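You operate a simulated robot arm through the tools that you are given. There is no shell and no other tool. Be economical: measure what you need, move in short steps, check, and stop when the job is done.

The job below is to be done with a simulated two-armed robot. You get a single attempt, and the scene is never put back.

## Task
Take the blue cup marked spare and put it on top of the white box marked sleeves. Take the measuring glass with black band and put it on the blue shelf below final work. Press the blue button marked send two times. Fetch the blue paper roll and stand it on the shelf under the short trials table. Take the tin marked wax and put it on the shelf of the steel bench. Take the bottle marked cleaner and leave it on the flat yellow pad. Turn the black knob marked pop hold to HOLD. Fetch the pump with orange plate and set it on the white flat board. Press the white button of the ring light to switch it on. Open the green drawer marked tools, fetch the red cup marked reject and set it in the inside of the green drawer marked tools, then shut the tools. Stack the box marked "door seals" from the bench area marked checking on top of the box labelled "pipe seals". Stack the box that says "pump seals" from the bench area marked checking on top of the box labelled "water filter". Fetch the white brush with yellow band and set it on top of the teal box marked fittings. Any order will do. Set down upright: measuring glass with black band, blue paper roll, tin marked wax, bottle marked cleaner, pump with orange plate, white brush with yellow band.
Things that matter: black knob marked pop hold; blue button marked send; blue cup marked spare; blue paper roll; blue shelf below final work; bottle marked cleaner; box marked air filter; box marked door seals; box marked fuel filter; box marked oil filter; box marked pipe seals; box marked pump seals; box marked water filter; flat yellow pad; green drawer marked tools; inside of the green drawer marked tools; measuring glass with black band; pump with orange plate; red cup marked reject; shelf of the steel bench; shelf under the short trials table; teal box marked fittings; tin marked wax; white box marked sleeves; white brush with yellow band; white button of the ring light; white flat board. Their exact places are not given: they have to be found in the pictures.

Only the result counts: the job must be done as asked and must still hold three seconds after the hand-in. Knocking over, shifting, dropping, spilling or breaking anything else fails it. Lids that push on must go on centred and level and be pressed home; caps that screw on are set level and turned clockwise until they are tight.

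## Robot
Two 7-joint arms with two-finger parallel grippers on one trunk, on a base that drives. Base frame: it is fixed to the floor where the robot stands at the start and does not move with it; the origin is under the middle of the robot, x ahead of it, y to its left, z up. Readings come in mm, degrees, newtons and seconds.
The left shoulder is at the start at [50, 168, 1107], the right one opposite. Places, roughly: black knob marked pop hold [-3700, 2200, 900]; blue button marked send [600, 2100, 900]; blue paper roll (8x8x16 cm) [-1200, 2800, 200]; blue shelf below final work [-1600, -100, 300]; bottle marked cleaner [-750, 2750, 250]; box marked air filter, box marked door seals, box  [-2000, -5000, 1000]; box marked fuel filter, box marked pump seals, box [-1750, -5250, 1000]; flat yellow pad (8x12x2 cm) [400, 900, 800]; green drawer marked tools [-3600, -4200, 800]; inside of the green drawer marked tools [-3600, -4200, 700]; pump with orange plate (15x10x16 cm) [-2000, -1900, 1000]; red cup marked reject [-1750, -4500, 1000]; shelf of the steel bench [600, 2400, 300]; shelf under the short trials table [-3800, 2300, 300]; teal box marked fittings [-3750, -4750, 250]; tin marked wax [-1250, 2750, 1000]; white brush with yellow band (10x5x5 cm) [400, -2800, 900]; white button of the ring light [-1900, -2500, 1300]; white flat board (27x16x2 cm) [-1800, 200, 900]. Payload 1.57 kg a hand.
The tool frame of a hand sits at the grasp point between the pads (the TCP): z along the fingers, y along the line on which they close. The tips reach 30 mm beyond it. Largest opening 80 mm; finger width 17, thickness 12; the body of the gripper, 40 by 82 mm, starts 80 mm behind the TCP.
Orientation is that of the tool frame in the base frame, as a unit quaternion [x, y, z, w]. With the fingers straight down and closing along the base's y, the tool's x points along the base's -x, its y along +y and its z along -z.

## Interface
- The arms move only by the tool play_rows. It takes "left_rows", "right_rows" or both (then of equal length, played together; a hand with none holds still); each is a list of rows, each a list of 7 numbers: the turn, a rotation vector about the tool's x, y, z in degrees, then the shift along the tool's x, y, z in mm, then the opening, from 0 (shut) to 1 (fully open). In form: [[wx, wy, wz, dx, dy, dz, jaw], ...]. A call has 1 to 12 rows; each row is the pose to reach, as a shift and turn from the pose commanded when the call began, along the tool's axes at that moment. Each row takes 0.2 s and may step no farther than 50 mm and 8.6 degrees from the row before; otherwise, or with a gripper value out of range, the whole call is refused. A pose out of reach is approached as far as the arm can. The call stops where the force on the tool passes 40 N (or 10 N more than at its start, if that is more) or the arm is blocked; 0.2 s more then pass. Each finger travels about 45 mm/s and halts on what it meets, pressing with about 41 N; the grip force reading is that of the motor and also rises with nothing between the fingers. The clock runs only during rows and for 0.2 s after the last one: add rows that repeat a pose to give the fingers time. The reply holds the time, the measured pose of the TCP, the force on the tool along the base axes, the opening and the grip force, in the units named above and with some noise, with the torque about the TCP (base axes, N m) and any sound that the robot's microphone picked up.
- Cameras (640 x 400 px; columns grow to the right, rows downward): "scene" is now at [131.9, 20.4, 1312.6]; the picture's right is [0.33, -0.94, 0.00], its down [-0.60, -0.21, -0.77] and it looks along [0.73, 0.25, -0.64] (base axes); focal length 227 px, centre (320, 200). "left" rides on the left gripper at [72, 7, -122] in its tool frame; the picture's right is [-0.09, 1.00, 0.00], its down [-0.84, -0.08, -0.54] and it looks along [-0.54, -0.05, 0.84] (tool axes); focal length 238 px, centre (320, 200). "right" rides on the right gripper at [72, -7, -122] in its tool frame; the picture's right is [0.09, 1.00, 0.00], its down [-0.84, 0.08, -0.54] and it looks along [-0.54, 0.05, 0.84] (tool axes); focal length 238 px, centre (320, 200).
- grab_frame(camera): a new picture of that camera. The clock stands still meanwhile.
- raise_lower(by): slides the trunk up (or, below 0, down) by that many mm; the arms and the scene camera ride with it, the base frame stays. It gives what a move gives, with no picture.
- base_move(legs): drives the robot by 1 to 6 legs, each [ahead, left, turn to the left] in mm, mm and degrees, along the robot's own axes; the way and the turn of a leg run together, so that a leg with both is an arc; at most 1500 mm and 180 degrees a leg. The arms and the cameras ride along, it lands a little off, and it stops where it bumps. It gives what a move gives.
- turn_head(pan, tilt): turns the head with the scene camera to pan (to the left, within 80 degrees either way) and tilt (down, from -29 to 69), counted from straight ahead of the robot. It gives what a move gives.
- probe_pixels(camera, pixels): for up to 12 pixels [column, row] of the newest picture of that camera ("zoom" is the newest enlarged one), the place [x, y, z] in the base frame of the surface seen there, good to about 2 mm, but the place of the scene camera against the robot may be out by one fixed shift of up to 18 mm in any direction. The clock stands still meanwhile.
- enlarge(camera, box): a new picture of the part [left, top, right, bottom] of that camera's present view, enlarged. The clock stands still meanwhile.
- close_job(): hands the job in; it is judged then, once.

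Go step by step. Measure first, check grasps and placings, and put right what went wrong. The budget is 385 turns and 370 pictures, counting those below and the enlarged ones. Unless the task says otherwise, let go and move clear before handing in, and close with one line.

The tools are called after "Request:" by a JSON object that holds its "method" and its "body". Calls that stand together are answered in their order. play_rows: Moves the arms, as the interface text tells. Its arguments: {"type":"object","properties":{"left_rows":{"type":"array"},"right_rows":{"type":"array"}},"required":[]} The other tools are called the same way: raise_lower (by) slides the trunk up or down; base_move (legs) drives the base; turn_head (pan, tilt) turns the head that bears the scene camera; grab_frame (camera) takes a picture; probe_pixels (camera, pixels) gives the place of the surface under pixels of a picture; enlarge (camera, box) takes an enlarged picture of a part of a camera's view; close_job () hands the job in.

At the start:

```text
clock: 0.0
left_ee_pos: [265.7, 313.0, 1157.6]
left_tool_rot: [0.0, 1.0, 0.0, 0.0]
left_ft_force: [0.2, 0.6, -0.2]
left_moment: [-0.01, -0.02, 0.03]
left_opening: 79.9
left_grip_force: 0.1
right_ee_pos: [407.6, -41.8, 1080.8]
right_tool_rot: [0.0, 1.0, 0.0, 0.0]
right_ft_force: [0.4, -0.3, -1.2]
right_moment: [0.01, -0.01, 0.0]
right_opening: 79.9
right_grip_force: 0.0
trunk travel left (down, up): [-275.0, 168.0]
robot x, y, heading: [-1.5, -0.2, 0.0]
head pan, tilt: [19.2, 39.4]
```

scene: 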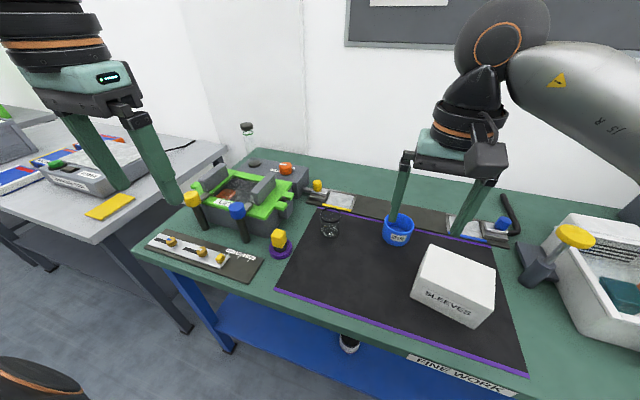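
right: 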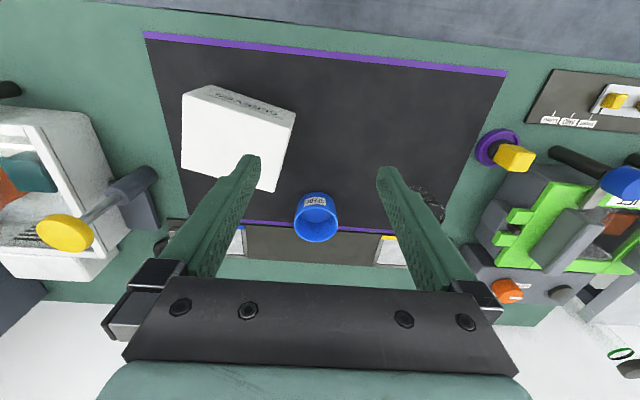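
left: 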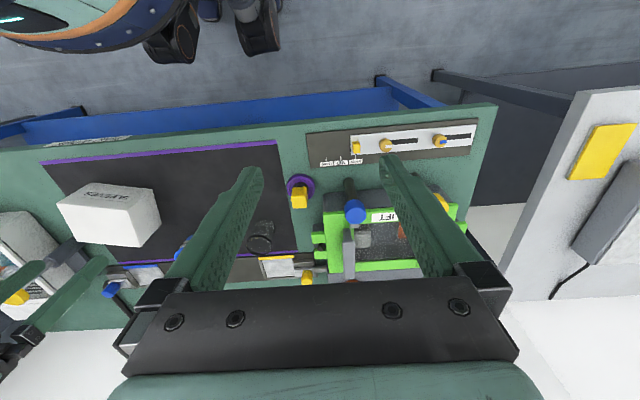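

The right picture shows the blue cup at (316,215) and the sleeves box at (238,140). I'll probe both from the right camera and the scene camera to get positions and the scene camera offset.

Request:
{"method": "probe_pixels", "body": {"camera": "right", "pixels": [[297, 212], [336, 212], [316, 195], [316, 240], [316, 225], [186, 97], [205, 87], [293, 115], [272, 188], [183, 160], [230, 150], [320, 150]]}}

Request:
{"method": "probe_pixels", "body": {"camera": "scene", "pixels": [[397, 218], [384, 222], [413, 222], [430, 247], [495, 266], [480, 325], [412, 292], [450, 270], [240, 345], [300, 330], [110, 205], [330, 215]]}}

Request:
{"method": "enlarge", "body": {"camera": "right", "box": [160, 60, 360, 260]}}

```text
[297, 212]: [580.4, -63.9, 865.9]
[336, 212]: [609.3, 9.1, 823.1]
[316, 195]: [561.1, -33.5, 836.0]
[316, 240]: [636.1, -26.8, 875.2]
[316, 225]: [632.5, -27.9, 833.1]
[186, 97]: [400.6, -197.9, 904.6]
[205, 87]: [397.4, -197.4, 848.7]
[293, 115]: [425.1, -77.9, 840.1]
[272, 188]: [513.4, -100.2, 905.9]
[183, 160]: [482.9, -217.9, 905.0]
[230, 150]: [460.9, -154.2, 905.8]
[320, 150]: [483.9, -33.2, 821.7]
```

```text
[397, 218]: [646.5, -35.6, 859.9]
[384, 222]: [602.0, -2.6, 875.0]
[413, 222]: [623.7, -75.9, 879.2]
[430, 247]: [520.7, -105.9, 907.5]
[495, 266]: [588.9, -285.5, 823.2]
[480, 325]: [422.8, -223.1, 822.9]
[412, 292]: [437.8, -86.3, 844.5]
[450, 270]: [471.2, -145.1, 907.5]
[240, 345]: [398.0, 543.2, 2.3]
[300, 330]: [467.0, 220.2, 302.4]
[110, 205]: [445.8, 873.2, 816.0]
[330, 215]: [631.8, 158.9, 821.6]
```

```text
2.00 times, centred on (260, 160) of right
```

zoom: 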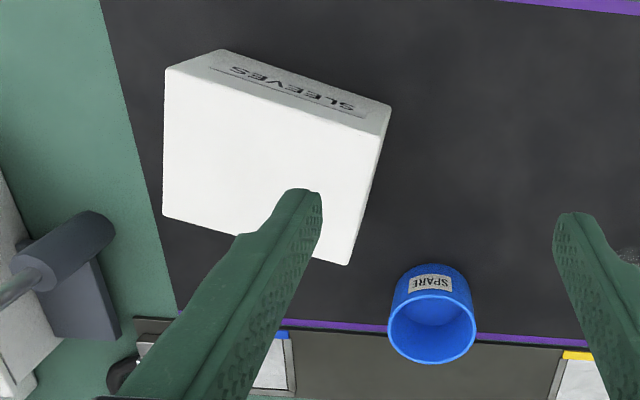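

The cup's rim centre is about (598,-27) at z≈877, about 75 mm wide, so I'll pinch its right rim wall with one finger inside. I'm moving the right hand above that rim with the jaw at about 50 mm.

Request:
{"method": "play_rows", "body": {"right_rows": [[0, 0, 0, -45, -5, 20, 0.8], [0, 0, 0, -90, -10, 40, 0.7], [0, 0, 0, -130, -15, 70, 0.62], [0, 0, 0, -165, -18, 100, 0.62], [0, 0, 0, -190, -22, 130, 0.62], [0, 0, 0, -190, -22, 150, 0.62]]}}

Request:
{"method": "grab_frame", "body": {"camera": "right"}}

```text
refused: row 3 steps farther than a row can; nothing moved
```

```text
365 pictures are left
```

right: 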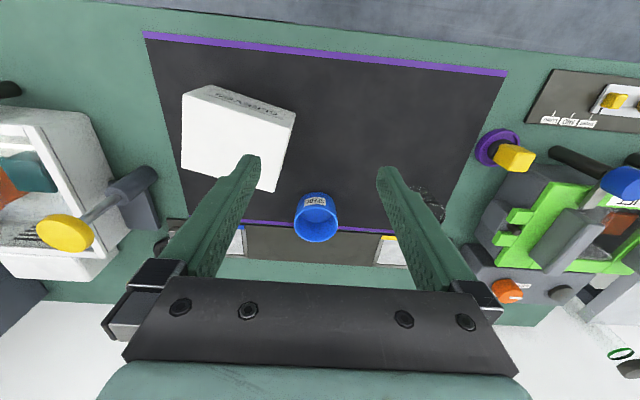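

One row stepped 50.2 mm and the call was refused; I'll use even smaller steps.

Request:
{"method": "play_rows", "body": {"right_rows": [[0, 0, 0, -40, -5, 20, 0.8], [0, 0, 0, -80, -10, 45, 0.7], [0, 0, 0, -115, -14, 70, 0.62], [0, 0, 0, -150, -18, 95, 0.62], [0, 0, 0, -180, -22, 125, 0.62], [0, 0, 0, -190, -22, 150, 0.62], [0, 0, 0, -190, -22, 150, 0.62]]}}

Request:
{"method": "grab_frame", "body": {"camera": "right"}}

```text
clock: 1.6
left_ee_pos: [266.1, 312.0, 1158.5]
left_tool_rot: [0.0, 1.0, 0.0, -0.001]
left_ft_force: [-0.2, 0.6, 0.1]
left_moment: [-0.01, -0.02, 0.02]
left_opening: 80.2
left_grip_force: 0.0
right_ee_pos: [597.9, -64.0, 927.1]
right_tool_rot: [-0.001, 1.0, -0.001, 0.0]
right_ft_force: [0.5, -0.3, -0.7]
right_moment: [-0.03, 0.01, 0.02]
right_opening: 49.4
right_grip_force: 0.0
trunk travel left (down, up): [-275.0, 168.0]
robot x, y, heading: [-0.5, -1.3, -0.1]
head pan, tilt: [19.2, 39.4]
```

```text
364 pictures are left
```

right: 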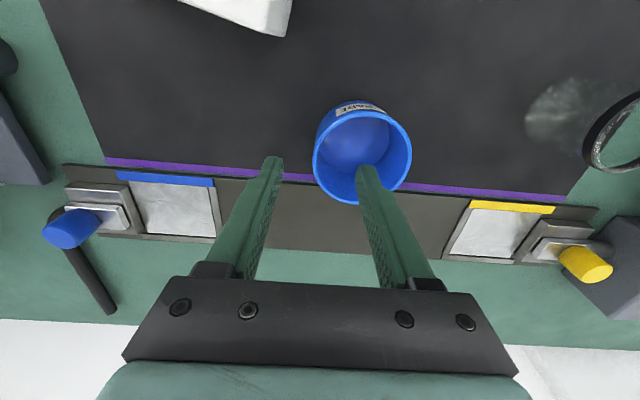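

The left picture of the cup shows rim at (313,155) to (411,150). I'll probe rim points to refine.

Request:
{"method": "probe_pixels", "body": {"camera": "right", "pixels": [[315, 160], [409, 152], [345, 202], [360, 113], [408, 170], [317, 140], [600, 165], [545, 130], [640, 95]]}}

Request:
{"method": "enlarge", "body": {"camera": "scene", "box": [220, 120, 460, 270]}}

```text
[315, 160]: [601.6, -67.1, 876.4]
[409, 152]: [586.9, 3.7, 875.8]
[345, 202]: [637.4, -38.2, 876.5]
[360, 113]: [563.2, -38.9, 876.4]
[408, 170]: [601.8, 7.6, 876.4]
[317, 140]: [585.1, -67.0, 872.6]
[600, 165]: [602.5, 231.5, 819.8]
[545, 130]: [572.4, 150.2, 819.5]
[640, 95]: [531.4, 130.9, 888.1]
```

```text
2.67 times, centred on (340, 195) of scene
```

zoom: 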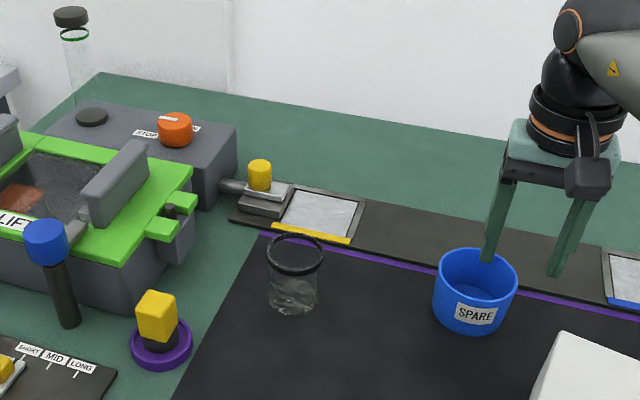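

Cup centre is (600,-30), right rim y=-67. I'll shift 3 mm, descend to z≈870, close, and lift slightly.

Request:
{"method": "play_rows", "body": {"right_rows": [[0, 0, 0, -2, -3, 30, 0.62], [0, 0, 0, -2, -3, 57, 0.62], [0, 0, 0, -2, -3, 57, 0.3], [0, 0, 0, -2, -3, 57, 0], [0, 0, 0, -2, -3, 57, 0], [0, 0, 0, -2, -3, 57, 0], [0, 0, 0, -2, -3, 57, 0], [0, 0, 0, -2, -3, 20, 0], [0, 0, 0, -2, -3, -20, 0], [0, 0, 0, -2, -3, -50, 0]]}}

Request:
{"method": "grab_frame", "body": {"camera": "right"}}

```text
clock: 3.8
left_ee_pos: [266.4, 312.4, 1158.8]
left_tool_rot: [0.0, 1.0, 0.0, 0.0]
left_ft_force: [0.1, 0.8, 1.1]
left_moment: [-0.06, 0.02, 0.0]
left_opening: 80.1
left_grip_force: 0.0
right_ee_pos: [599.0, -67.5, 979.0]
right_tool_rot: [0.0, 1.0, 0.0, 0.0]
right_ft_force: [-0.4, -0.2, -0.7]
right_moment: [-0.01, -0.02, 0.0]
right_opening: 4.0
right_grip_force: 24.6
trunk travel left (down, up): [-275.0, 168.0]
robot x, y, heading: [-0.2, -1.6, -0.1]
head pan, tilt: [19.2, 39.4]
```

```text
362 pictures are left
```

right: 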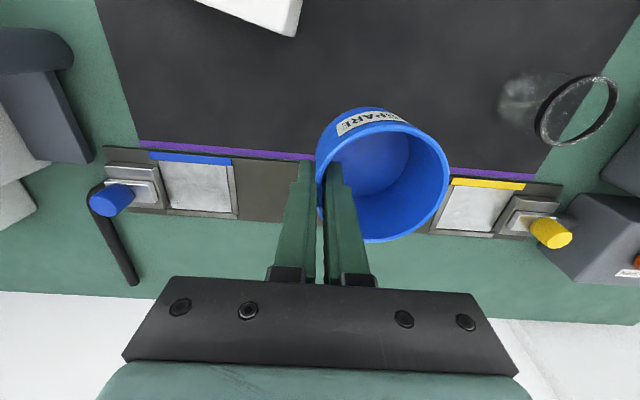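

The cup is held (4 mm wall, grip 24.6 N). I'm carrying it above the sleeves box centre (457,-149) and checking there.

Request:
{"method": "play_rows", "body": {"right_rows": [[0, 0, 0, 35, -29, 0, 0], [0, 0, 0, 70, -58, 0, 0], [0, 0, 0, 106, -88, 0, 0], [0, 0, 0, 142, -118, 0, 0], [0, 0, 0, 142, -118, 0, 0]]}}

Request:
{"method": "grab_frame", "body": {"camera": "scene"}}

Request:
{"method": "grab_frame", "body": {"camera": "right"}}

```text
clock: 5.0
left_ee_pos: [267.0, 312.5, 1159.0]
left_tool_rot: [0.0, 1.0, 0.0, 0.001]
left_ft_force: [0.0, 0.1, 0.0]
left_moment: [0.03, 0.01, 0.01]
left_opening: 80.2
left_grip_force: 0.0
right_ee_pos: [458.6, -185.7, 980.6]
right_tool_rot: [0.001, 1.0, 0.0, 0.001]
right_ft_force: [0.1, 0.3, -1.3]
right_moment: [-0.02, -0.04, 0.01]
right_opening: 3.5
right_grip_force: 24.2
trunk travel left (down, up): [-275.0, 168.0]
robot x, y, heading: [0.0, 1.8, 0.3]
head pan, tilt: [19.2, 39.4]
```

```text
361 pictures are left
```

scene: 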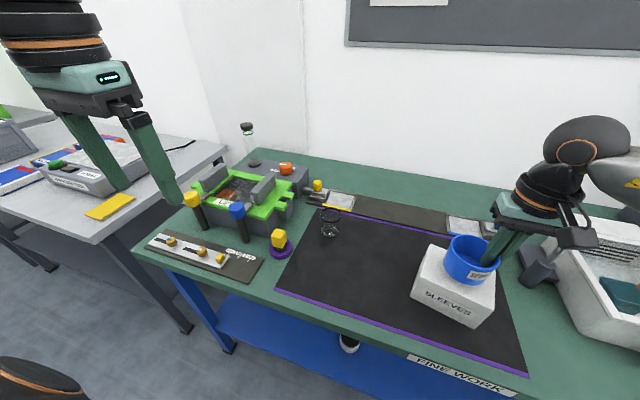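

```text
360 pictures are left
```

right: 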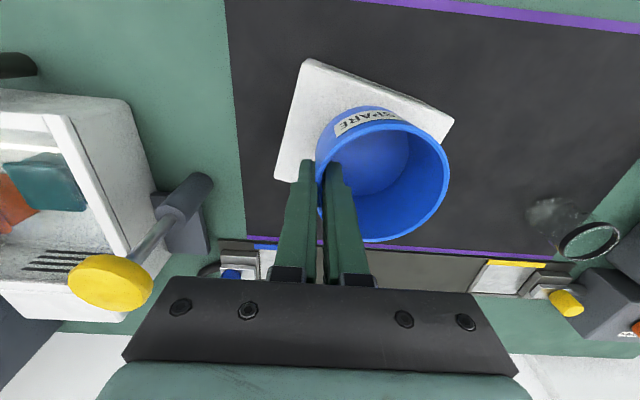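

The cup sits above the box centre. Lowering 24 mm, opening only slightly, and lifting off.

Request:
{"method": "play_rows", "body": {"right_rows": [[0, 0, 0, 0, 0, 12, 0], [0, 0, 0, 0, 0, 21, 0], [0, 0, 0, 0, 0, 24, 0], [0, 0, 0, 0, 0, 24, 0.25], [0, 0, 0, 0, 0, 24, 0.25], [0, 0, 0, 0, 0, 24, 0.25], [0, 0, 0, 0, 0, 0, 0.25], [0, 0, 0, 0, 0, -40, 0.25], [0, 0, 0, 0, 0, -80, 0.25], [0, 0, 0, 0, 0, -80, 0.25]]}}

Request:
{"method": "grab_frame", "body": {"camera": "scene"}}

Request:
{"method": "enlarge", "body": {"camera": "left", "box": [0, 0, 640, 400]}}

```text
clock: 7.2
left_ee_pos: [265.9, 312.8, 1158.1]
left_tool_rot: [0.0, 1.0, 0.0, 0.0]
left_ft_force: [-0.3, -0.4, -0.7]
left_moment: [0.0, 0.0, 0.01]
left_opening: 80.0
left_grip_force: 0.0
right_ee_pos: [456.4, -184.6, 1060.6]
right_tool_rot: [0.0, 1.0, 0.0, -0.001]
right_ft_force: [0.6, -0.6, -0.2]
right_moment: [0.02, 0.02, -0.02]
right_opening: 19.9
right_grip_force: 0.1
trunk travel left (down, up): [-275.0, 168.0]
robot x, y, heading: [-3.0, -2.5, 0.1]
head pan, tilt: [19.2, 39.4]
```

```text
359 pictures are left
```

scene: 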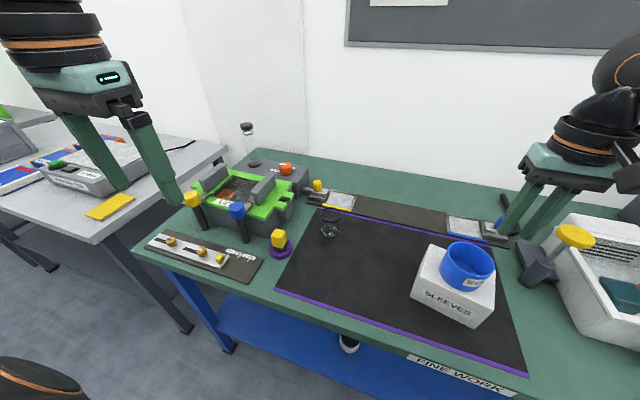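

```text
1.00 times, centred on (320, 200) of left
```

zoom: 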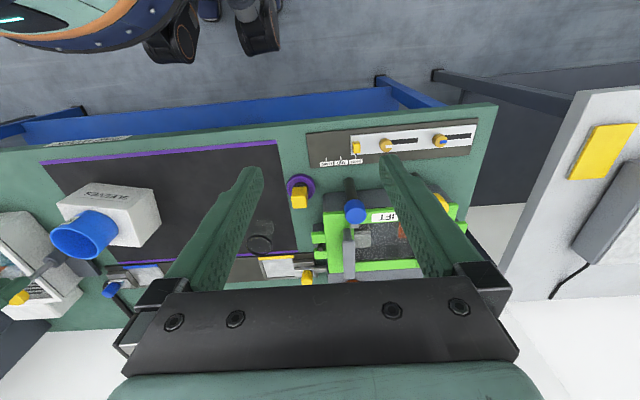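

The cup stands on the sleeves box. Now I'll look closely at the glass at (330,222) to see whether it is the measuring glass with black band.

Request:
{"method": "enlarge", "body": {"camera": "scene", "box": [290, 190, 370, 240]}}

Request:
{"method": "enlarge", "body": {"camera": "scene", "box": [220, 110, 300, 160]}}

Request:
{"method": "turn_head", "body": {"pan": 75, "tilt": 20}}

Request:
{"method": "grab_frame", "body": {"camera": "scene"}}

```text
8.00 times, centred on (330, 215) of scene
```

zoom: 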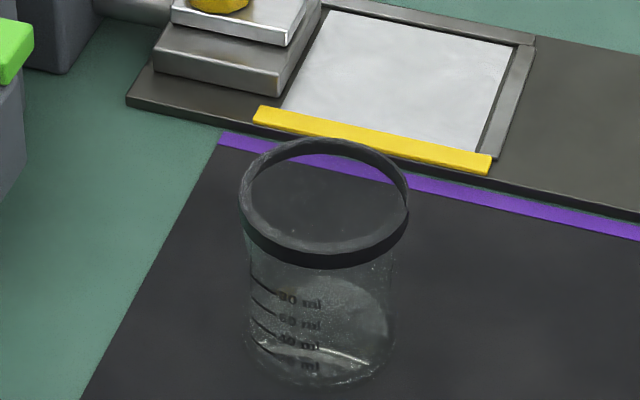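

```text
8.00 times, centred on (260, 135) of scene
```

zoom: 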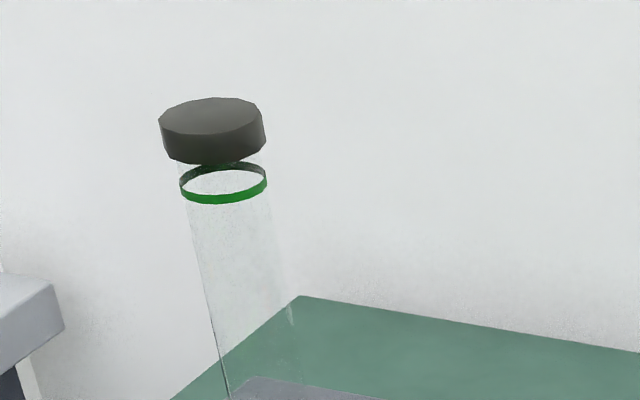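

```text
clock: 8.4
left_ee_pos: [266.6, 312.9, 1158.7]
left_tool_rot: [0.001, 1.0, 0.0, 0.0]
left_ft_force: [-0.2, 0.4, 0.5]
left_moment: [-0.01, 0.0, -0.01]
left_opening: 79.8
left_grip_force: 0.0
right_ee_pos: [458.2, -185.8, 1061.4]
right_tool_rot: [0.0, 1.0, 0.0, 0.0]
right_ft_force: [0.1, 0.1, 0.4]
right_moment: [-0.01, 0.0, -0.02]
right_opening: 19.8
right_grip_force: 0.0
trunk travel left (down, up): [-275.0, 168.0]
robot x, y, heading: [3.7, 0.7, -0.1]
head pan, tilt: [75.0, 20.0]
```

```text
355 pictures are left
```

scene: 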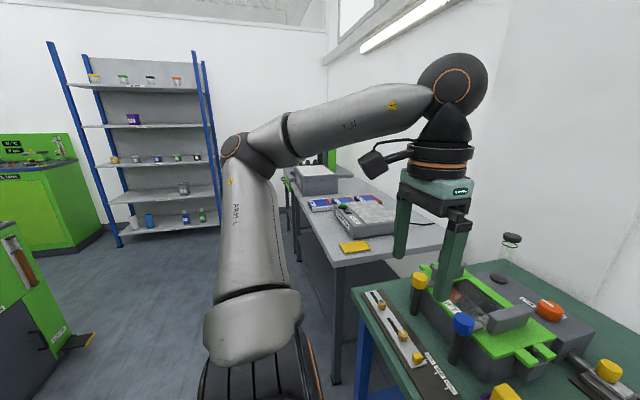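

That is the measuring glass with the black band. I'll take a left picture and probe its band.

Request:
{"method": "enlarge", "body": {"camera": "left", "box": [220, 200, 300, 260]}}

```text
6.67 times, centred on (260, 230) of left
```

zoom: 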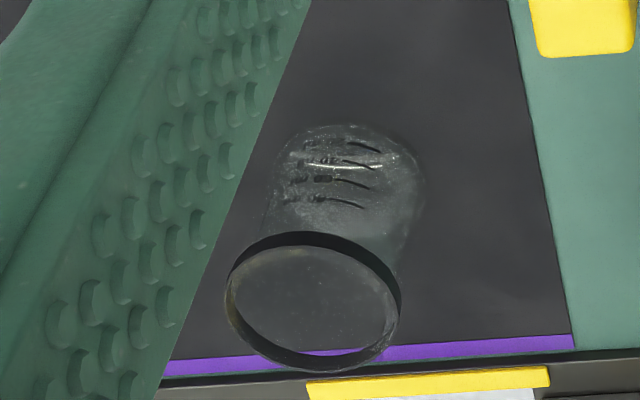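

Request:
{"method": "probe_pixels", "body": {"camera": "zoom", "pixels": [[310, 240], [345, 245], [397, 295], [395, 320], [260, 348], [300, 362], [229, 280], [240, 262], [280, 350]]}}

```text
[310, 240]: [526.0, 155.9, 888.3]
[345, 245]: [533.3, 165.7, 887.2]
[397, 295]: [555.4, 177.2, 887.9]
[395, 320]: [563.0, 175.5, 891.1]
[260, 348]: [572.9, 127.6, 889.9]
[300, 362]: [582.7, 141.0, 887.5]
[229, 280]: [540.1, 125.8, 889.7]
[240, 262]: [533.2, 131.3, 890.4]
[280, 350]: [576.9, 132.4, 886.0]
```

The rim centre is (554,151), 55 mm across, top z≈891. Moving the left hand above it.

Request:
{"method": "play_rows", "body": {"left_rows": [[0, 0, 0, -36, -20, 20, 1], [0, 0, 0, -72, -40, 40, 1], [0, 0, 0, -108, -61, 60, 1], [0, 0, 0, -144, -81, 80, 1], [0, 0, 0, -180, -101, 100, 1], [0, 0, 0, -216, -121, 120, 1], [0, 0, 0, -252, -142, 140, 1], [0, 0, 0, -288, -162, 160, 1], [0, 0, 0, -288, -162, 200, 1], [0, 0, 0, -288, -162, 215, 1], [0, 0, 0, -288, -162, 215, 1]]}}

Request:
{"method": "grab_frame", "body": {"camera": "left"}}

```text
clock: 10.8
left_ee_pos: [505.0, 195.5, 953.0]
left_tool_rot: [0.0, 1.0, -0.001, 0.001]
left_ft_force: [1.0, 0.6, -1.0]
left_moment: [-0.04, 0.02, -0.02]
left_opening: 79.8
left_grip_force: 0.1
left hand out of reach, approached as far as the arm can: row 7, 8, 9, 10, 11
right_ee_pos: [458.0, -184.9, 1061.1]
right_tool_rot: [0.0, 1.0, 0.0, 0.0]
right_ft_force: [0.3, -0.3, 0.3]
right_moment: [-0.03, 0.01, -0.02]
right_opening: 20.0
right_grip_force: 0.1
trunk travel left (down, up): [-275.0, 168.0]
robot x, y, heading: [-2.6, 1.8, -0.0]
head pan, tilt: [75.0, 20.0]
```

```text
353 pictures are left
```

left: 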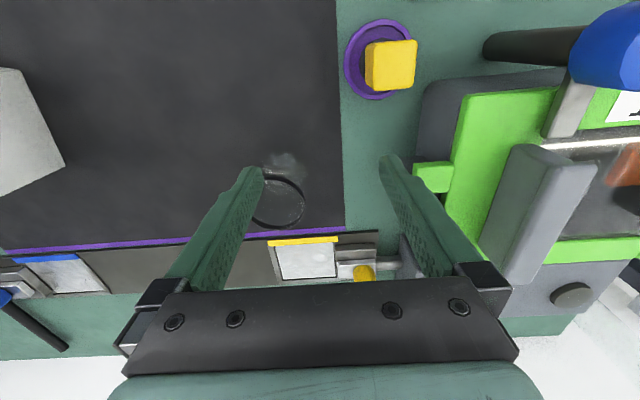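

The left hand pointed straight down cannot quite reach (stopped at 505,195). Since the glass must go onto a low shelf anyway, I'll pitch the hand forward about 48° in front of the glass.

Request:
{"method": "play_rows", "body": {"left_rows": [[0, 0, 0, -210, -128, 180, 1], [0, -8, 0, -190, -135, 190, 1], [0, -16, 0, -175, -142, 195, 1], [0, -24, 0, -175, -150, 195, 1], [0, -32, 0, -175, -162, 195, 1], [0, -40, 0, -175, -162, 195, 1], [0, -48, 0, -175, -162, 195, 1], [0, -48, 0, -175, -162, 195, 1]]}}

Request:
{"method": "grab_frame", "body": {"camera": "left"}}

```text
refused: row 1 steps farther than a row can; nothing moved
```

```text
352 pictures are left
```

left: 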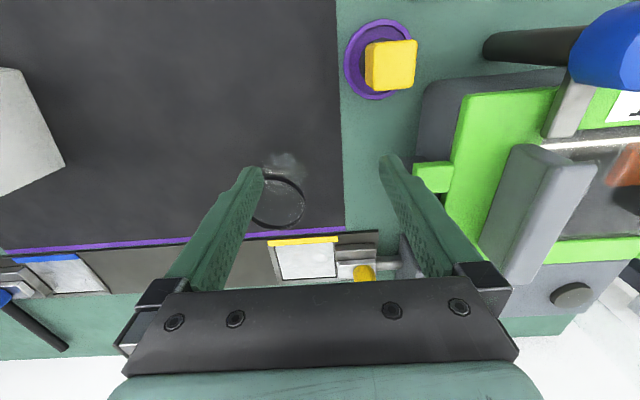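

I'll restate the rows relative to the present pose.

Request:
{"method": "play_rows", "body": {"left_rows": [[0, 0, 0, 35, 0, -6, 1], [0, -8, 0, 70, 0, -12, 1], [0, -16, 0, 100, 0, -12, 1], [0, -24, 0, 110, 0, -12, 1], [0, -32, 0, 110, 0, -12, 1], [0, -40, 0, 110, 0, -12, 1], [0, -48, 0, 110, 0, -12, 1], [0, -48, 0, 110, 0, -12, 1]]}}

Request:
{"method": "grab_frame", "body": {"camera": "left"}}

```text
clock: 12.7
left_ee_pos: [421.1, 189.5, 966.4]
left_tool_rot: [0.0, 0.914, 0.0, 0.406]
left_ft_force: [-0.4, 0.3, -0.9]
left_moment: [0.0, 0.01, 0.01]
left_opening: 79.9
left_grip_force: 0.1
left hand out of reach, approached as far as the arm can: row 6, 7, 8
right_ee_pos: [457.8, -185.4, 1062.2]
right_tool_rot: [0.0, 1.0, -0.001, 0.0]
right_ft_force: [0.6, 0.2, -0.2]
right_moment: [-0.01, 0.03, 0.03]
right_opening: 19.8
right_grip_force: 0.1
trunk travel left (down, up): [-275.0, 168.0]
robot x, y, heading: [0.6, 1.9, 0.1]
head pan, tilt: [75.0, 20.0]
```

```text
351 pictures are left
```

left: 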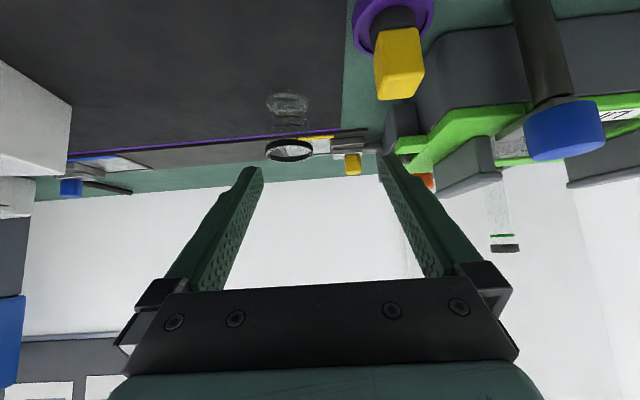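

The arm prefers targets off to its own side, so I'll raise the right hand and strafe the base 80 mm right, putting the glass at about 22° left.

Request:
{"method": "play_rows", "body": {"right_rows": [[0, 0, 0, 20, 0, -40, 0.25], [0, 0, 0, 45, 0, -80, 0.25], [0, 0, 0, 80, 0, -100, 0.25]]}}

Request:
{"method": "base_move", "body": {"legs": [[0, -80, 0]]}}

Request:
{"method": "play_rows", "body": {"left_rows": [[0, 0, 0, 0, 0, 0, 1], [0, 0, 0, 0, 0, 0, 1]]}}

```text
clock: 13.4
left_ee_pos: [419.6, 189.4, 966.9]
left_tool_rot: [0.0, 0.914, 0.0, 0.406]
left_ft_force: [-0.4, -0.5, 0.9]
left_moment: [0.0, -0.03, 0.02]
left_opening: 79.9
left_grip_force: 0.1
right_ee_pos: [376.4, -189.9, 1162.2]
right_tool_rot: [0.0, 1.0, 0.0, -0.001]
right_ft_force: [-0.7, -0.5, 0.0]
right_moment: [0.06, -0.01, -0.04]
right_opening: 19.8
right_grip_force: 0.1
trunk travel left (down, up): [-275.0, 168.0]
robot x, y, heading: [-2.2, -3.3, -0.1]
head pan, tilt: [75.0, 20.0]
```

```text
clock: 14.5
left_ee_pos: [419.9, 108.8, 965.6]
left_tool_rot: [-0.001, 0.914, 0.001, 0.407]
left_ft_force: [-0.9, -0.9, -0.1]
left_moment: [-0.01, 0.04, -0.03]
left_opening: 80.1
left_grip_force: 0.2
right_ee_pos: [377.9, -270.6, 1161.0]
right_tool_rot: [0.0, 1.0, 0.001, 0.001]
right_ft_force: [1.0, -0.5, -0.8]
right_moment: [0.05, 0.04, 0.01]
right_opening: 20.4
right_grip_force: 0.0
trunk travel left (down, up): [-275.0, 168.0]
robot x, y, heading: [-1.3, -77.7, 0.1]
head pan, tilt: [75.0, 20.0]
```

```text
clock: 15.1
left_ee_pos: [419.0, 107.8, 966.0]
left_tool_rot: [0.0, 0.914, 0.0, 0.406]
left_ft_force: [1.3, -0.1, 0.9]
left_moment: [-0.01, 0.0, -0.01]
left_opening: 80.0
left_grip_force: 0.0
right_ee_pos: [377.6, -269.8, 1161.4]
right_tool_rot: [-0.001, 1.0, 0.0, 0.0]
right_ft_force: [0.5, -0.7, -0.2]
right_moment: [-0.03, -0.04, -0.03]
right_opening: 20.0
right_grip_force: 0.0
trunk travel left (down, up): [-275.0, 168.0]
robot x, y, heading: [2.1, -82.2, -0.0]
head pan, tilt: [75.0, 20.0]
```

Now moving to a pre-grasp in line with the glass, 120 mm back along the tool axis, and checking.

Request:
{"method": "play_rows", "body": {"left_rows": [[0, 0, 0, -3, 15, 18, 1], [0, 0, 0, -5, 29, 36, 1], [0, 0, 0, -8, 43, 55, 1], [0, 0, 0, -8, 43, 55, 1]]}}

Request:
{"method": "grab_frame", "body": {"camera": "left"}}

```text
clock: 16.1
left_ee_pos: [468.4, 152.2, 936.9]
left_tool_rot: [0.0, 0.914, 0.0, 0.406]
left_ft_force: [-0.2, 0.1, -0.7]
left_moment: [-0.03, 0.01, -0.02]
left_opening: 80.0
left_grip_force: 0.2
right_ee_pos: [378.0, -270.3, 1161.5]
right_tool_rot: [0.001, 1.0, 0.001, 0.0]
right_ft_force: [-0.9, 0.1, 0.0]
right_moment: [-0.01, -0.03, -0.03]
right_opening: 20.1
right_grip_force: 0.1
trunk travel left (down, up): [-275.0, 168.0]
robot x, y, heading: [-2.0, -82.7, 0.1]
head pan, tilt: [75.0, 20.0]
```

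```text
350 pictures are left
```

left: 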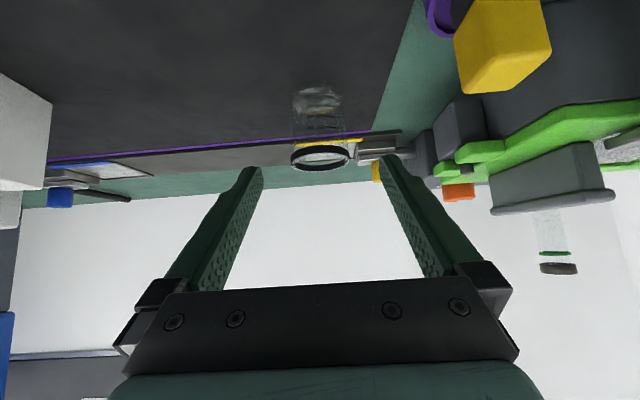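

The glass is centred between the fingers at column 320. I'll check clearance of the green device and yellow knob on the right side, and the band position.

Request:
{"method": "probe_pixels", "body": {"camera": "left", "pixels": [[438, 120], [437, 165], [457, 50], [455, 155], [292, 158], [350, 155], [322, 147], [322, 167]]}}

```text
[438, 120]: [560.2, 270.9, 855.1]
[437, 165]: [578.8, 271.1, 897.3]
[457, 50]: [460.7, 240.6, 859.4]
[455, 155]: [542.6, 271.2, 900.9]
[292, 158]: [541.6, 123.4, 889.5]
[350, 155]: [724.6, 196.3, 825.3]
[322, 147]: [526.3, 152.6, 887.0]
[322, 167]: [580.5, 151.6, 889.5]
```

Clear. Advancing 118 mm along the tool axis and gripping gently.

Request:
{"method": "play_rows", "body": {"left_rows": [[0, 0, 0, 1, 0, 40, 1], [0, 0, 0, 2, 0, 80, 1], [0, 0, 0, 3, 0, 118, 1], [0, 0, 0, 3, 0, 118, 1], [0, 0, 0, 3, 0, 118, 0.6], [0, 0, 0, 3, 0, 118, 0.5], [0, 0, 0, 3, 0, 118, 0.4], [0, 0, 0, 3, 0, 118, 0.4], [0, 0, 0, 3, 0, 118, 0.4]]}}

Request:
{"method": "grab_frame", "body": {"camera": "left"}}

```text
clock: 18.1
left_ee_pos: [553.0, 152.0, 853.9]
left_tool_rot: [0.0, 0.914, 0.0, 0.406]
left_ft_force: [-0.4, 0.2, -0.6]
left_moment: [-0.04, 0.0, -0.03]
left_opening: 57.5
left_grip_force: 41.2
right_ee_pos: [378.3, -269.1, 1160.0]
right_tool_rot: [0.001, 1.0, 0.001, 0.001]
right_ft_force: [0.1, 0.2, 0.7]
right_moment: [0.0, 0.01, 0.02]
right_opening: 20.0
right_grip_force: 0.2
trunk travel left (down, up): [-275.0, 168.0]
robot x, y, heading: [1.8, -80.4, 0.2]
head pan, tilt: [75.0, 20.0]
```

```text
349 pictures are left
```

left: 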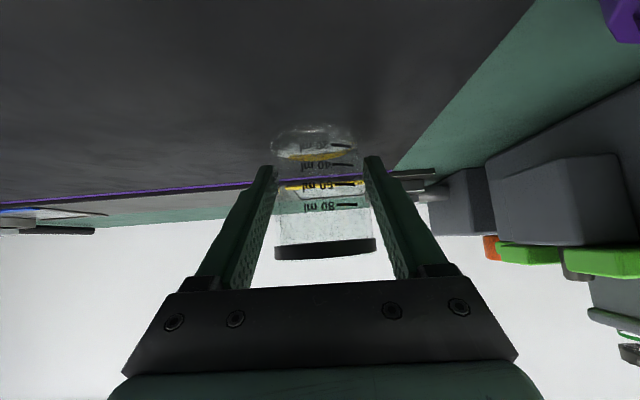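

Gripped at 57.5 mm. Lifting 120 mm straight up, then drawing back toward the robot.

Request:
{"method": "play_rows", "body": {"left_rows": [[0, 0, 0, -22, 0, -20, 0.4], [0, 0, 0, -52, 0, -47, 0.4], [0, 0, 0, -82, 0, -74, 0.4], [0, 0, 0, -97, 0, -87, 0.4], [0, 0, 0, -70, 0, -117, 0.4], [0, 0, 0, -43, 0, -147, 0.4], [0, 0, 0, -10, 0, -184, 0.4], [0, 0, 0, -10, 0, -184, 0.4]]}}

Request:
{"method": "grab_frame", "body": {"camera": "left"}}

Request:
{"method": "turn_head", "body": {"pan": 0, "tilt": 15}}

Request:
{"method": "grab_frame", "body": {"camera": "scene"}}

```text
clock: 19.9
left_ee_pos: [422.6, 150.4, 981.9]
left_tool_rot: [0.0, 0.914, 0.0, 0.406]
left_ft_force: [-0.4, 0.1, -0.4]
left_moment: [0.03, 0.05, 0.0]
left_opening: 57.5
left_grip_force: 40.8
right_ee_pos: [377.6, -269.6, 1161.9]
right_tool_rot: [0.0, 1.0, 0.0, 0.0]
right_ft_force: [-0.2, -0.3, -0.3]
right_moment: [0.03, -0.02, -0.01]
right_opening: 19.9
right_grip_force: 0.0
trunk travel left (down, up): [-275.0, 168.0]
robot x, y, heading: [2.6, -84.1, -0.1]
head pan, tilt: [75.0, 20.0]
```

```text
348 pictures are left
```

left: 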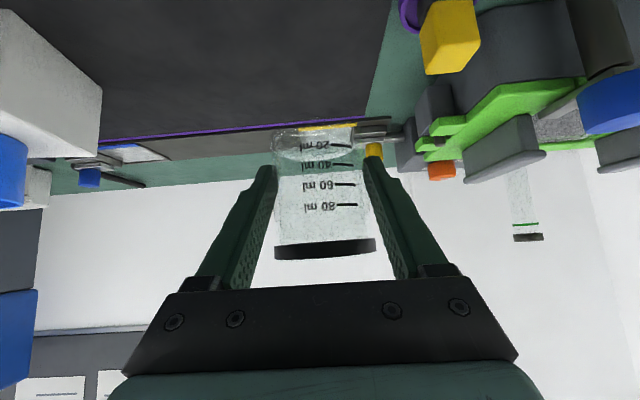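

```text
clock: 21.4
left_ee_pos: [422.5, 149.4, 983.0]
left_tool_rot: [-0.001, 0.914, 0.001, 0.405]
left_ft_force: [-0.8, 0.1, -0.1]
left_moment: [0.01, 0.0, 0.0]
left_opening: 57.4
left_grip_force: 40.8
right_ee_pos: [377.4, -269.2, 1160.9]
right_tool_rot: [0.0, 1.0, 0.0, 0.0]
right_ft_force: [-0.8, 0.1, 0.1]
right_moment: [0.03, -0.02, 0.02]
right_opening: 20.4
right_grip_force: 0.1
trunk travel left (down, up): [-275.0, 168.0]
robot x, y, heading: [-1.3, -79.3, 0.0]
head pan, tilt: [0.0, 15.0]
```

```text
347 pictures are left
```

scene: 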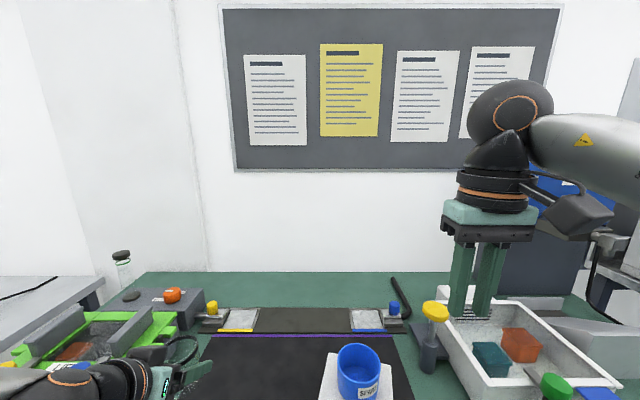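

Glass is lifted and held. Backing off from the bench and turning left 90° to look around.

Request:
{"method": "base_move", "body": {"legs": [[-450, 0, 0], [0, 0, 150]]}}

Request:
{"method": "grab_frame", "body": {"camera": "scene"}}

```text
clock: 30.3
left_ee_pos: [-936.6, -74.0, 982.0]
left_tool_rot: [0.884, -0.232, -0.393, -0.103]
left_ft_force: [0.4, 0.1, -0.1]
left_moment: [0.01, 0.02, -0.01]
left_opening: 54.9
left_grip_force: 41.4
right_ee_pos: [-690.6, 267.3, 1160.3]
right_tool_rot: [0.967, -0.254, 0.0, 0.0]
right_ft_force: [-0.6, -0.7, -0.1]
right_moment: [-0.02, -0.01, 0.03]
right_opening: 19.9
right_grip_force: 0.1
trunk travel left (down, up): [-275.0, 168.0]
robot x, y, heading: [-455.9, -79.7, 150.7]
head pan, tilt: [0.0, 15.0]
```

```text
346 pictures are left
```

scene: 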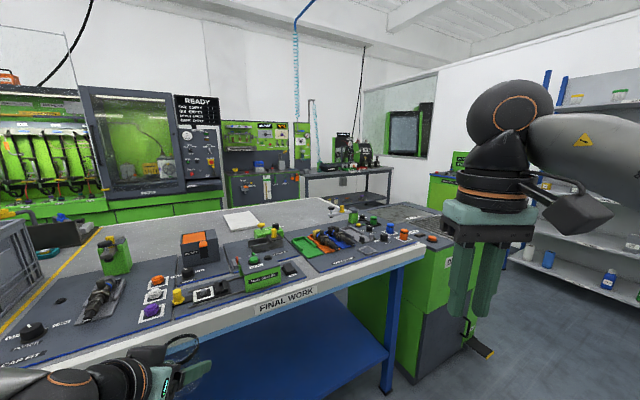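

The opening dropped to 54.9, so I'll check the glass in the left camera. Final work with its blue shelf is right ahead; I'll probe shelf points too.

Request:
{"method": "grab_frame", "body": {"camera": "left"}}

Request:
{"method": "probe_pixels", "body": {"camera": "scene", "pixels": [[280, 360], [230, 380], [330, 345], [385, 355], [300, 390], [260, 345], [340, 290], [200, 330], [425, 250], [240, 220]]}}

```text
345 pictures are left
```

left: 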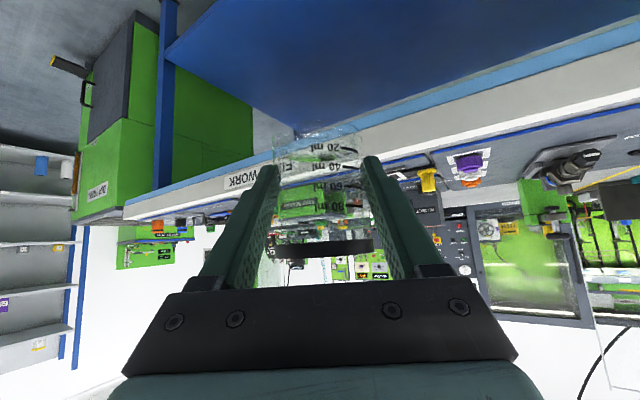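

```text
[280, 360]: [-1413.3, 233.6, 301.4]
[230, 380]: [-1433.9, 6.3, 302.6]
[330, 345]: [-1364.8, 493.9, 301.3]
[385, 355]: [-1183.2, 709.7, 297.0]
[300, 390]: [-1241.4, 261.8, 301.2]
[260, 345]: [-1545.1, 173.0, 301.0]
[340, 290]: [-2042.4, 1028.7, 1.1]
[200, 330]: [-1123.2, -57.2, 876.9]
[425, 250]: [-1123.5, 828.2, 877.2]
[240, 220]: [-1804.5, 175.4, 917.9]
```

The glass is still held. The shelf is at z=301 with its front edge near x≈-1180, table edge x≈-1123 at z=877. I'll pull the right hand in, square up to heading 180°, and lower the trunk here in the open.

Request:
{"method": "play_rows", "body": {"right_rows": [[0, 0, 0, 33, -33, 0, 0.25], [0, 0, 0, 66, -66, 0, 0.25], [0, 0, 0, 99, -99, 0, 0.25], [0, 0, 0, 130, -130, 0, 0.25]]}}

Request:
{"method": "base_move", "body": {"legs": [[0, 0, 29.3], [0, -180, 0]]}}

Request:
{"method": "raise_lower", "body": {"by": -275}}

Request:
{"method": "turn_head", "body": {"pan": 25, "tilt": 40}}

Request:
{"method": "grab_frame", "body": {"camera": "scene"}}

```text
clock: 31.3
left_ee_pos: [-936.2, -74.6, 981.3]
left_tool_rot: [0.884, -0.232, -0.392, -0.103]
left_ft_force: [0.3, 0.3, -1.6]
left_moment: [-0.02, 0.0, 0.02]
left_opening: 55.0
left_grip_force: 40.5
right_ee_pos: [-524.2, 313.3, 1155.0]
right_tool_rot: [0.967, -0.253, 0.0, 0.002]
right_ft_force: [0.2, 0.0, 0.7]
right_moment: [0.02, -0.02, 0.01]
right_opening: 19.9
right_grip_force: 0.1
right hand out of reach, approached as far as the arm can: row 4
trunk travel left (down, up): [-275.0, 168.0]
robot x, y, heading: [-452.4, -80.0, 150.6]
head pan, tilt: [0.0, 15.0]
```

```text
clock: 34.3
left_ee_pos: [-876.8, -136.5, 982.3]
left_tool_rot: [0.914, 0.007, -0.406, 0.003]
left_ft_force: [-0.4, -0.1, -0.3]
left_moment: [-0.01, 0.03, 0.05]
left_opening: 54.6
left_grip_force: 40.8
right_ee_pos: [-714.2, 406.5, 1156.8]
right_tool_rot: [1.0, 0.008, 0.0, 0.001]
right_ft_force: [-0.3, -0.6, -0.1]
right_moment: [-0.01, -0.01, -0.01]
right_opening: 19.8
right_grip_force: 0.1
trunk travel left (down, up): [-275.0, 168.0]
robot x, y, heading: [-454.9, 96.4, -179.2]
head pan, tilt: [0.0, 15.0]
```

```text
clock: 37.1
left_ee_pos: [-877.0, -138.5, 707.8]
left_tool_rot: [0.914, 0.006, -0.405, 0.003]
left_ft_force: [0.4, -0.2, -1.0]
left_moment: [0.0, 0.02, -0.04]
left_opening: 54.9
left_grip_force: 41.1
right_ee_pos: [-715.3, 405.5, 882.8]
right_tool_rot: [1.0, 0.008, 0.001, 0.001]
right_ft_force: [-0.7, -0.3, -0.8]
right_moment: [-0.01, 0.0, -0.01]
right_opening: 19.9
right_grip_force: 0.0
trunk travel left (down, up): [0.0, 443.0]
robot x, y, heading: [-457.0, 97.0, -179.3]
head pan, tilt: [0.0, 15.0]
```

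```text
clock: 38.0
left_ee_pos: [-877.5, -137.4, 708.4]
left_tool_rot: [0.914, 0.006, -0.406, 0.003]
left_ft_force: [0.0, 0.0, -1.6]
left_moment: [0.0, 0.0, 0.02]
left_opening: 54.7
left_grip_force: 41.1
right_ee_pos: [-714.9, 404.9, 881.0]
right_tool_rot: [1.0, 0.007, 0.0, 0.0]
right_ft_force: [-0.3, 0.2, -0.6]
right_moment: [0.01, -0.02, 0.01]
right_opening: 20.1
right_grip_force: 0.0
trunk travel left (down, up): [0.0, 443.0]
robot x, y, heading: [-455.0, 99.3, -179.6]
head pan, tilt: [25.0, 40.0]
```

```text
344 pictures are left
```

scene: 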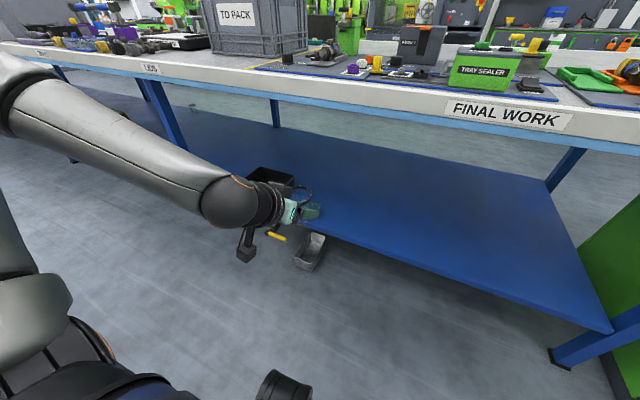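

There's a grey tray and yellow-tipped thing on the floor at (311,250) and a dark bin at (270,178). Probing them and the shelf edges before driving in.

Request:
{"method": "probe_pixels", "body": {"camera": "scene", "pixels": [[311, 250], [325, 235], [275, 236], [270, 170], [275, 180], [400, 260], [500, 220], [450, 200], [170, 125], [220, 120], [380, 180], [605, 325]]}}

Request:
{"method": "enlarge", "body": {"camera": "scene", "box": [200, 140, 360, 280]}}

```text
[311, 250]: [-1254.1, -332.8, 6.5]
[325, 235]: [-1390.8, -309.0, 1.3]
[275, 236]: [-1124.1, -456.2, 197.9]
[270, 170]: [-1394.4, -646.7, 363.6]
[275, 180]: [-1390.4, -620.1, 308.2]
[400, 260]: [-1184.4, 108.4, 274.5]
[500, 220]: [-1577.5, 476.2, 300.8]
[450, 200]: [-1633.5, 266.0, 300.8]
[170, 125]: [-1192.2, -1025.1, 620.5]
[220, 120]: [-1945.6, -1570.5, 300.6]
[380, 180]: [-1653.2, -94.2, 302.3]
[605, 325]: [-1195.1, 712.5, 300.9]
```

```text
2.86 times, centred on (280, 210) of scene
```

zoom: 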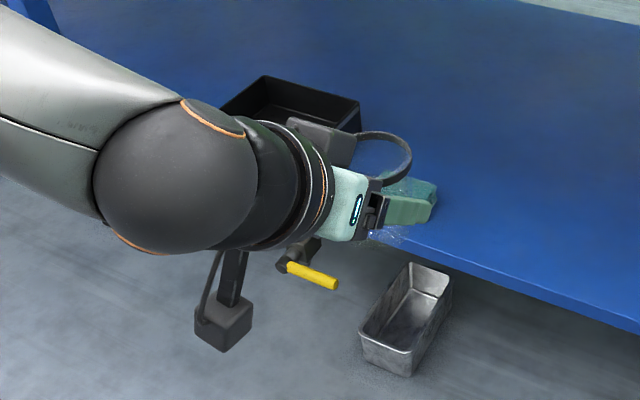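

A tray on the floor and a pedal lie left of y≈-300, so I'll strafe right 210 mm and place at y≈75, where the shelf and floor are clear. Then lower the arm in the open.

Request:
{"method": "base_move", "body": {"legs": [[0, -210, -0.6]]}}

Request:
{"method": "play_rows", "body": {"left_rows": [[0, 0, 0, 25, 0, 38, 0.4], [0, 0, 0, 50, 0, 76, 0.4], [0, 0, 0, 75, 0, 113, 0.4], [0, 0, 0, 100, 0, 151, 0.4], [0, 0, 0, 126, 0, 189, 0.4], [0, 0, 0, 151, 0, 226, 0.4], [0, 0, 0, 177, 0, 264, 0.4], [0, 0, 0, 177, 0, 264, 0.4]]}}

Request:
{"method": "grab_frame", "body": {"camera": "left"}}

```text
clock: 39.6
left_ee_pos: [-880.1, 75.3, 707.0]
left_tool_rot: [0.914, 0.002, -0.406, 0.002]
left_ft_force: [-0.2, 0.0, -0.8]
left_moment: [-0.01, 0.02, 0.0]
left_opening: 54.9
left_grip_force: 40.8
right_ee_pos: [-714.2, 616.9, 882.2]
right_tool_rot: [1.0, 0.002, 0.0, 0.0]
right_ft_force: [0.9, 0.3, 0.4]
right_moment: [0.04, 0.02, -0.01]
right_opening: 19.9
right_grip_force: 0.0
trunk travel left (down, up): [0.0, 443.0]
robot x, y, heading: [-458.9, 312.1, -179.7]
head pan, tilt: [25.0, 40.0]
```

```text
clock: 41.4
left_ee_pos: [-951.9, 84.7, 548.5]
left_tool_rot: [0.915, 0.003, -0.403, 0.002]
left_ft_force: [0.4, 0.3, -0.2]
left_moment: [0.0, -0.01, 0.0]
left_opening: 54.6
left_grip_force: 40.7
left hand out of reach, approached as far as the arm can: row 4, 5, 6, 7, 8
right_ee_pos: [-713.7, 616.3, 882.0]
right_tool_rot: [1.0, 0.003, 0.0, 0.001]
right_ft_force: [0.2, 0.3, -0.2]
right_moment: [0.0, -0.02, -0.03]
right_opening: 20.1
right_grip_force: 0.1
trunk travel left (down, up): [0.0, 443.0]
robot x, y, heading: [-458.9, 307.9, -179.8]
head pan, tilt: [25.0, 40.0]
```

```text
342 pictures are left
```

left: 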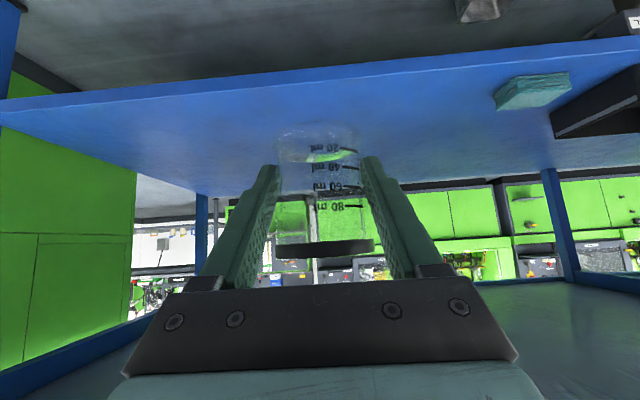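

Lowering stopped at z=548 with this pitch, so I'll take pitch out of the wrist (toward pointing down) and see how low it then gets.

Request:
{"method": "play_rows", "body": {"left_rows": [[0, 8, 0, 0, 0, 0, 0.4], [0, 16, 0, 0, 0, 0, 0.4], [0, 24, 0, 0, 0, 0, 0.4], [0, 24, 0, 0, 0, 0, 0.4]]}}

Request:
{"method": "grab_frame", "body": {"camera": "scene"}}

```text
clock: 42.4
left_ee_pos: [-954.8, 84.7, 546.9]
left_tool_rot: [0.978, 0.003, -0.207, 0.0]
left_ft_force: [-0.2, 0.3, -0.9]
left_moment: [-0.03, -0.03, 0.02]
left_opening: 54.9
left_grip_force: 41.0
right_ee_pos: [-713.3, 617.1, 881.7]
right_tool_rot: [1.0, 0.002, 0.0, 0.0]
right_ft_force: [-1.0, -0.9, 1.0]
right_moment: [-0.02, -0.01, -0.01]
right_opening: 19.9
right_grip_force: 0.0
trunk travel left (down, up): [0.0, 443.0]
robot x, y, heading: [-456.7, 305.3, -179.5]
head pan, tilt: [25.0, 40.0]
```

```text
341 pictures are left
```

scene: 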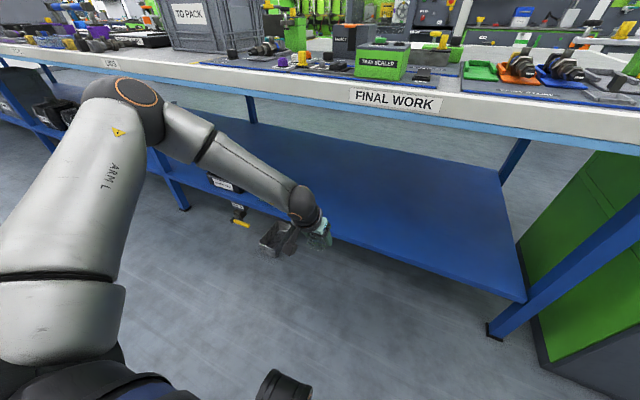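

With the pitch at 24° the pose was reached. Continuing down 180 mm.

Request:
{"method": "play_rows", "body": {"left_rows": [[0, 0, 0, 18, 0, 41, 0.4], [0, 0, 0, 36, 0, 82, 0.4], [0, 0, 0, 54, 0, 123, 0.4], [0, 0, 0, 73, 0, 164, 0.4], [0, 0, 0, 73, 0, 164, 0.4]]}}

Request:
{"method": "grab_frame", "body": {"camera": "scene"}}

```text
clock: 43.6
left_ee_pos: [-914.2, 38.1, 476.8]
left_tool_rot: [0.978, 0.002, -0.207, -0.001]
left_ft_force: [-0.6, -0.4, -0.5]
left_moment: [0.0, 0.02, 0.0]
left_opening: 54.7
left_grip_force: 40.8
left hand out of reach, approached as far as the arm can: row 1, 2, 3, 4, 5
right_ee_pos: [-714.8, 617.1, 883.2]
right_tool_rot: [1.0, 0.003, 0.0, 0.0]
right_ft_force: [-0.2, 0.0, 0.3]
right_moment: [0.0, -0.01, -0.06]
right_opening: 19.8
right_grip_force: 0.1
trunk travel left (down, up): [0.0, 443.0]
robot x, y, heading: [-457.9, 308.9, -179.8]
head pan, tilt: [25.0, 40.0]
```

```text
340 pictures are left
```

scene: 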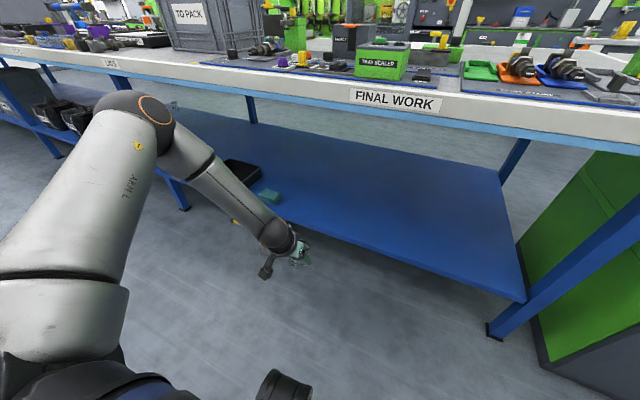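

The arm drifted outward to get lower, so it has more room farther to the left. I'll go outward 70 mm and down 130 mm.

Request:
{"method": "play_rows", "body": {"left_rows": [[0, 0, 0, 0, 35, 0, 0.4], [0, 0, 0, 4, 70, 10, 0.4], [0, 0, 0, 20, 70, 45, 0.4], [0, 0, 0, 36, 70, 81, 0.4], [0, 0, 0, 53, 70, 119, 0.4], [0, 0, 0, 53, 70, 119, 0.4]]}}

Request:
{"method": "grab_frame", "body": {"camera": "scene"}}

```text
clock: 45.0
left_ee_pos: [-897.9, -44.5, 447.7]
left_tool_rot: [0.978, 0.002, -0.207, 0.0]
left_ft_force: [-0.3, 0.0, -1.2]
left_moment: [-0.03, 0.03, -0.02]
left_opening: 54.6
left_grip_force: 41.1
left hand out of reach, approached as far as the arm can: row 3, 4, 5, 6
right_ee_pos: [-714.1, 617.8, 881.8]
right_tool_rot: [1.0, 0.003, 0.0, 0.0]
right_ft_force: [-1.5, -0.6, 0.3]
right_moment: [0.01, 0.02, -0.02]
right_opening: 19.7
right_grip_force: 0.1
trunk travel left (down, up): [0.0, 443.0]
robot x, y, heading: [-461.3, 308.5, -179.5]
head pan, tilt: [25.0, 40.0]
```

```text
339 pictures are left
```

scene: 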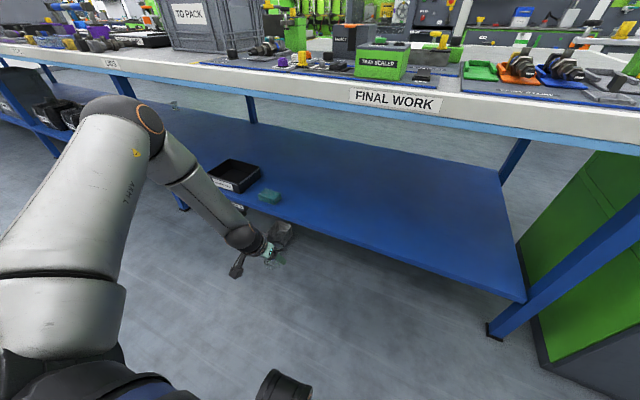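

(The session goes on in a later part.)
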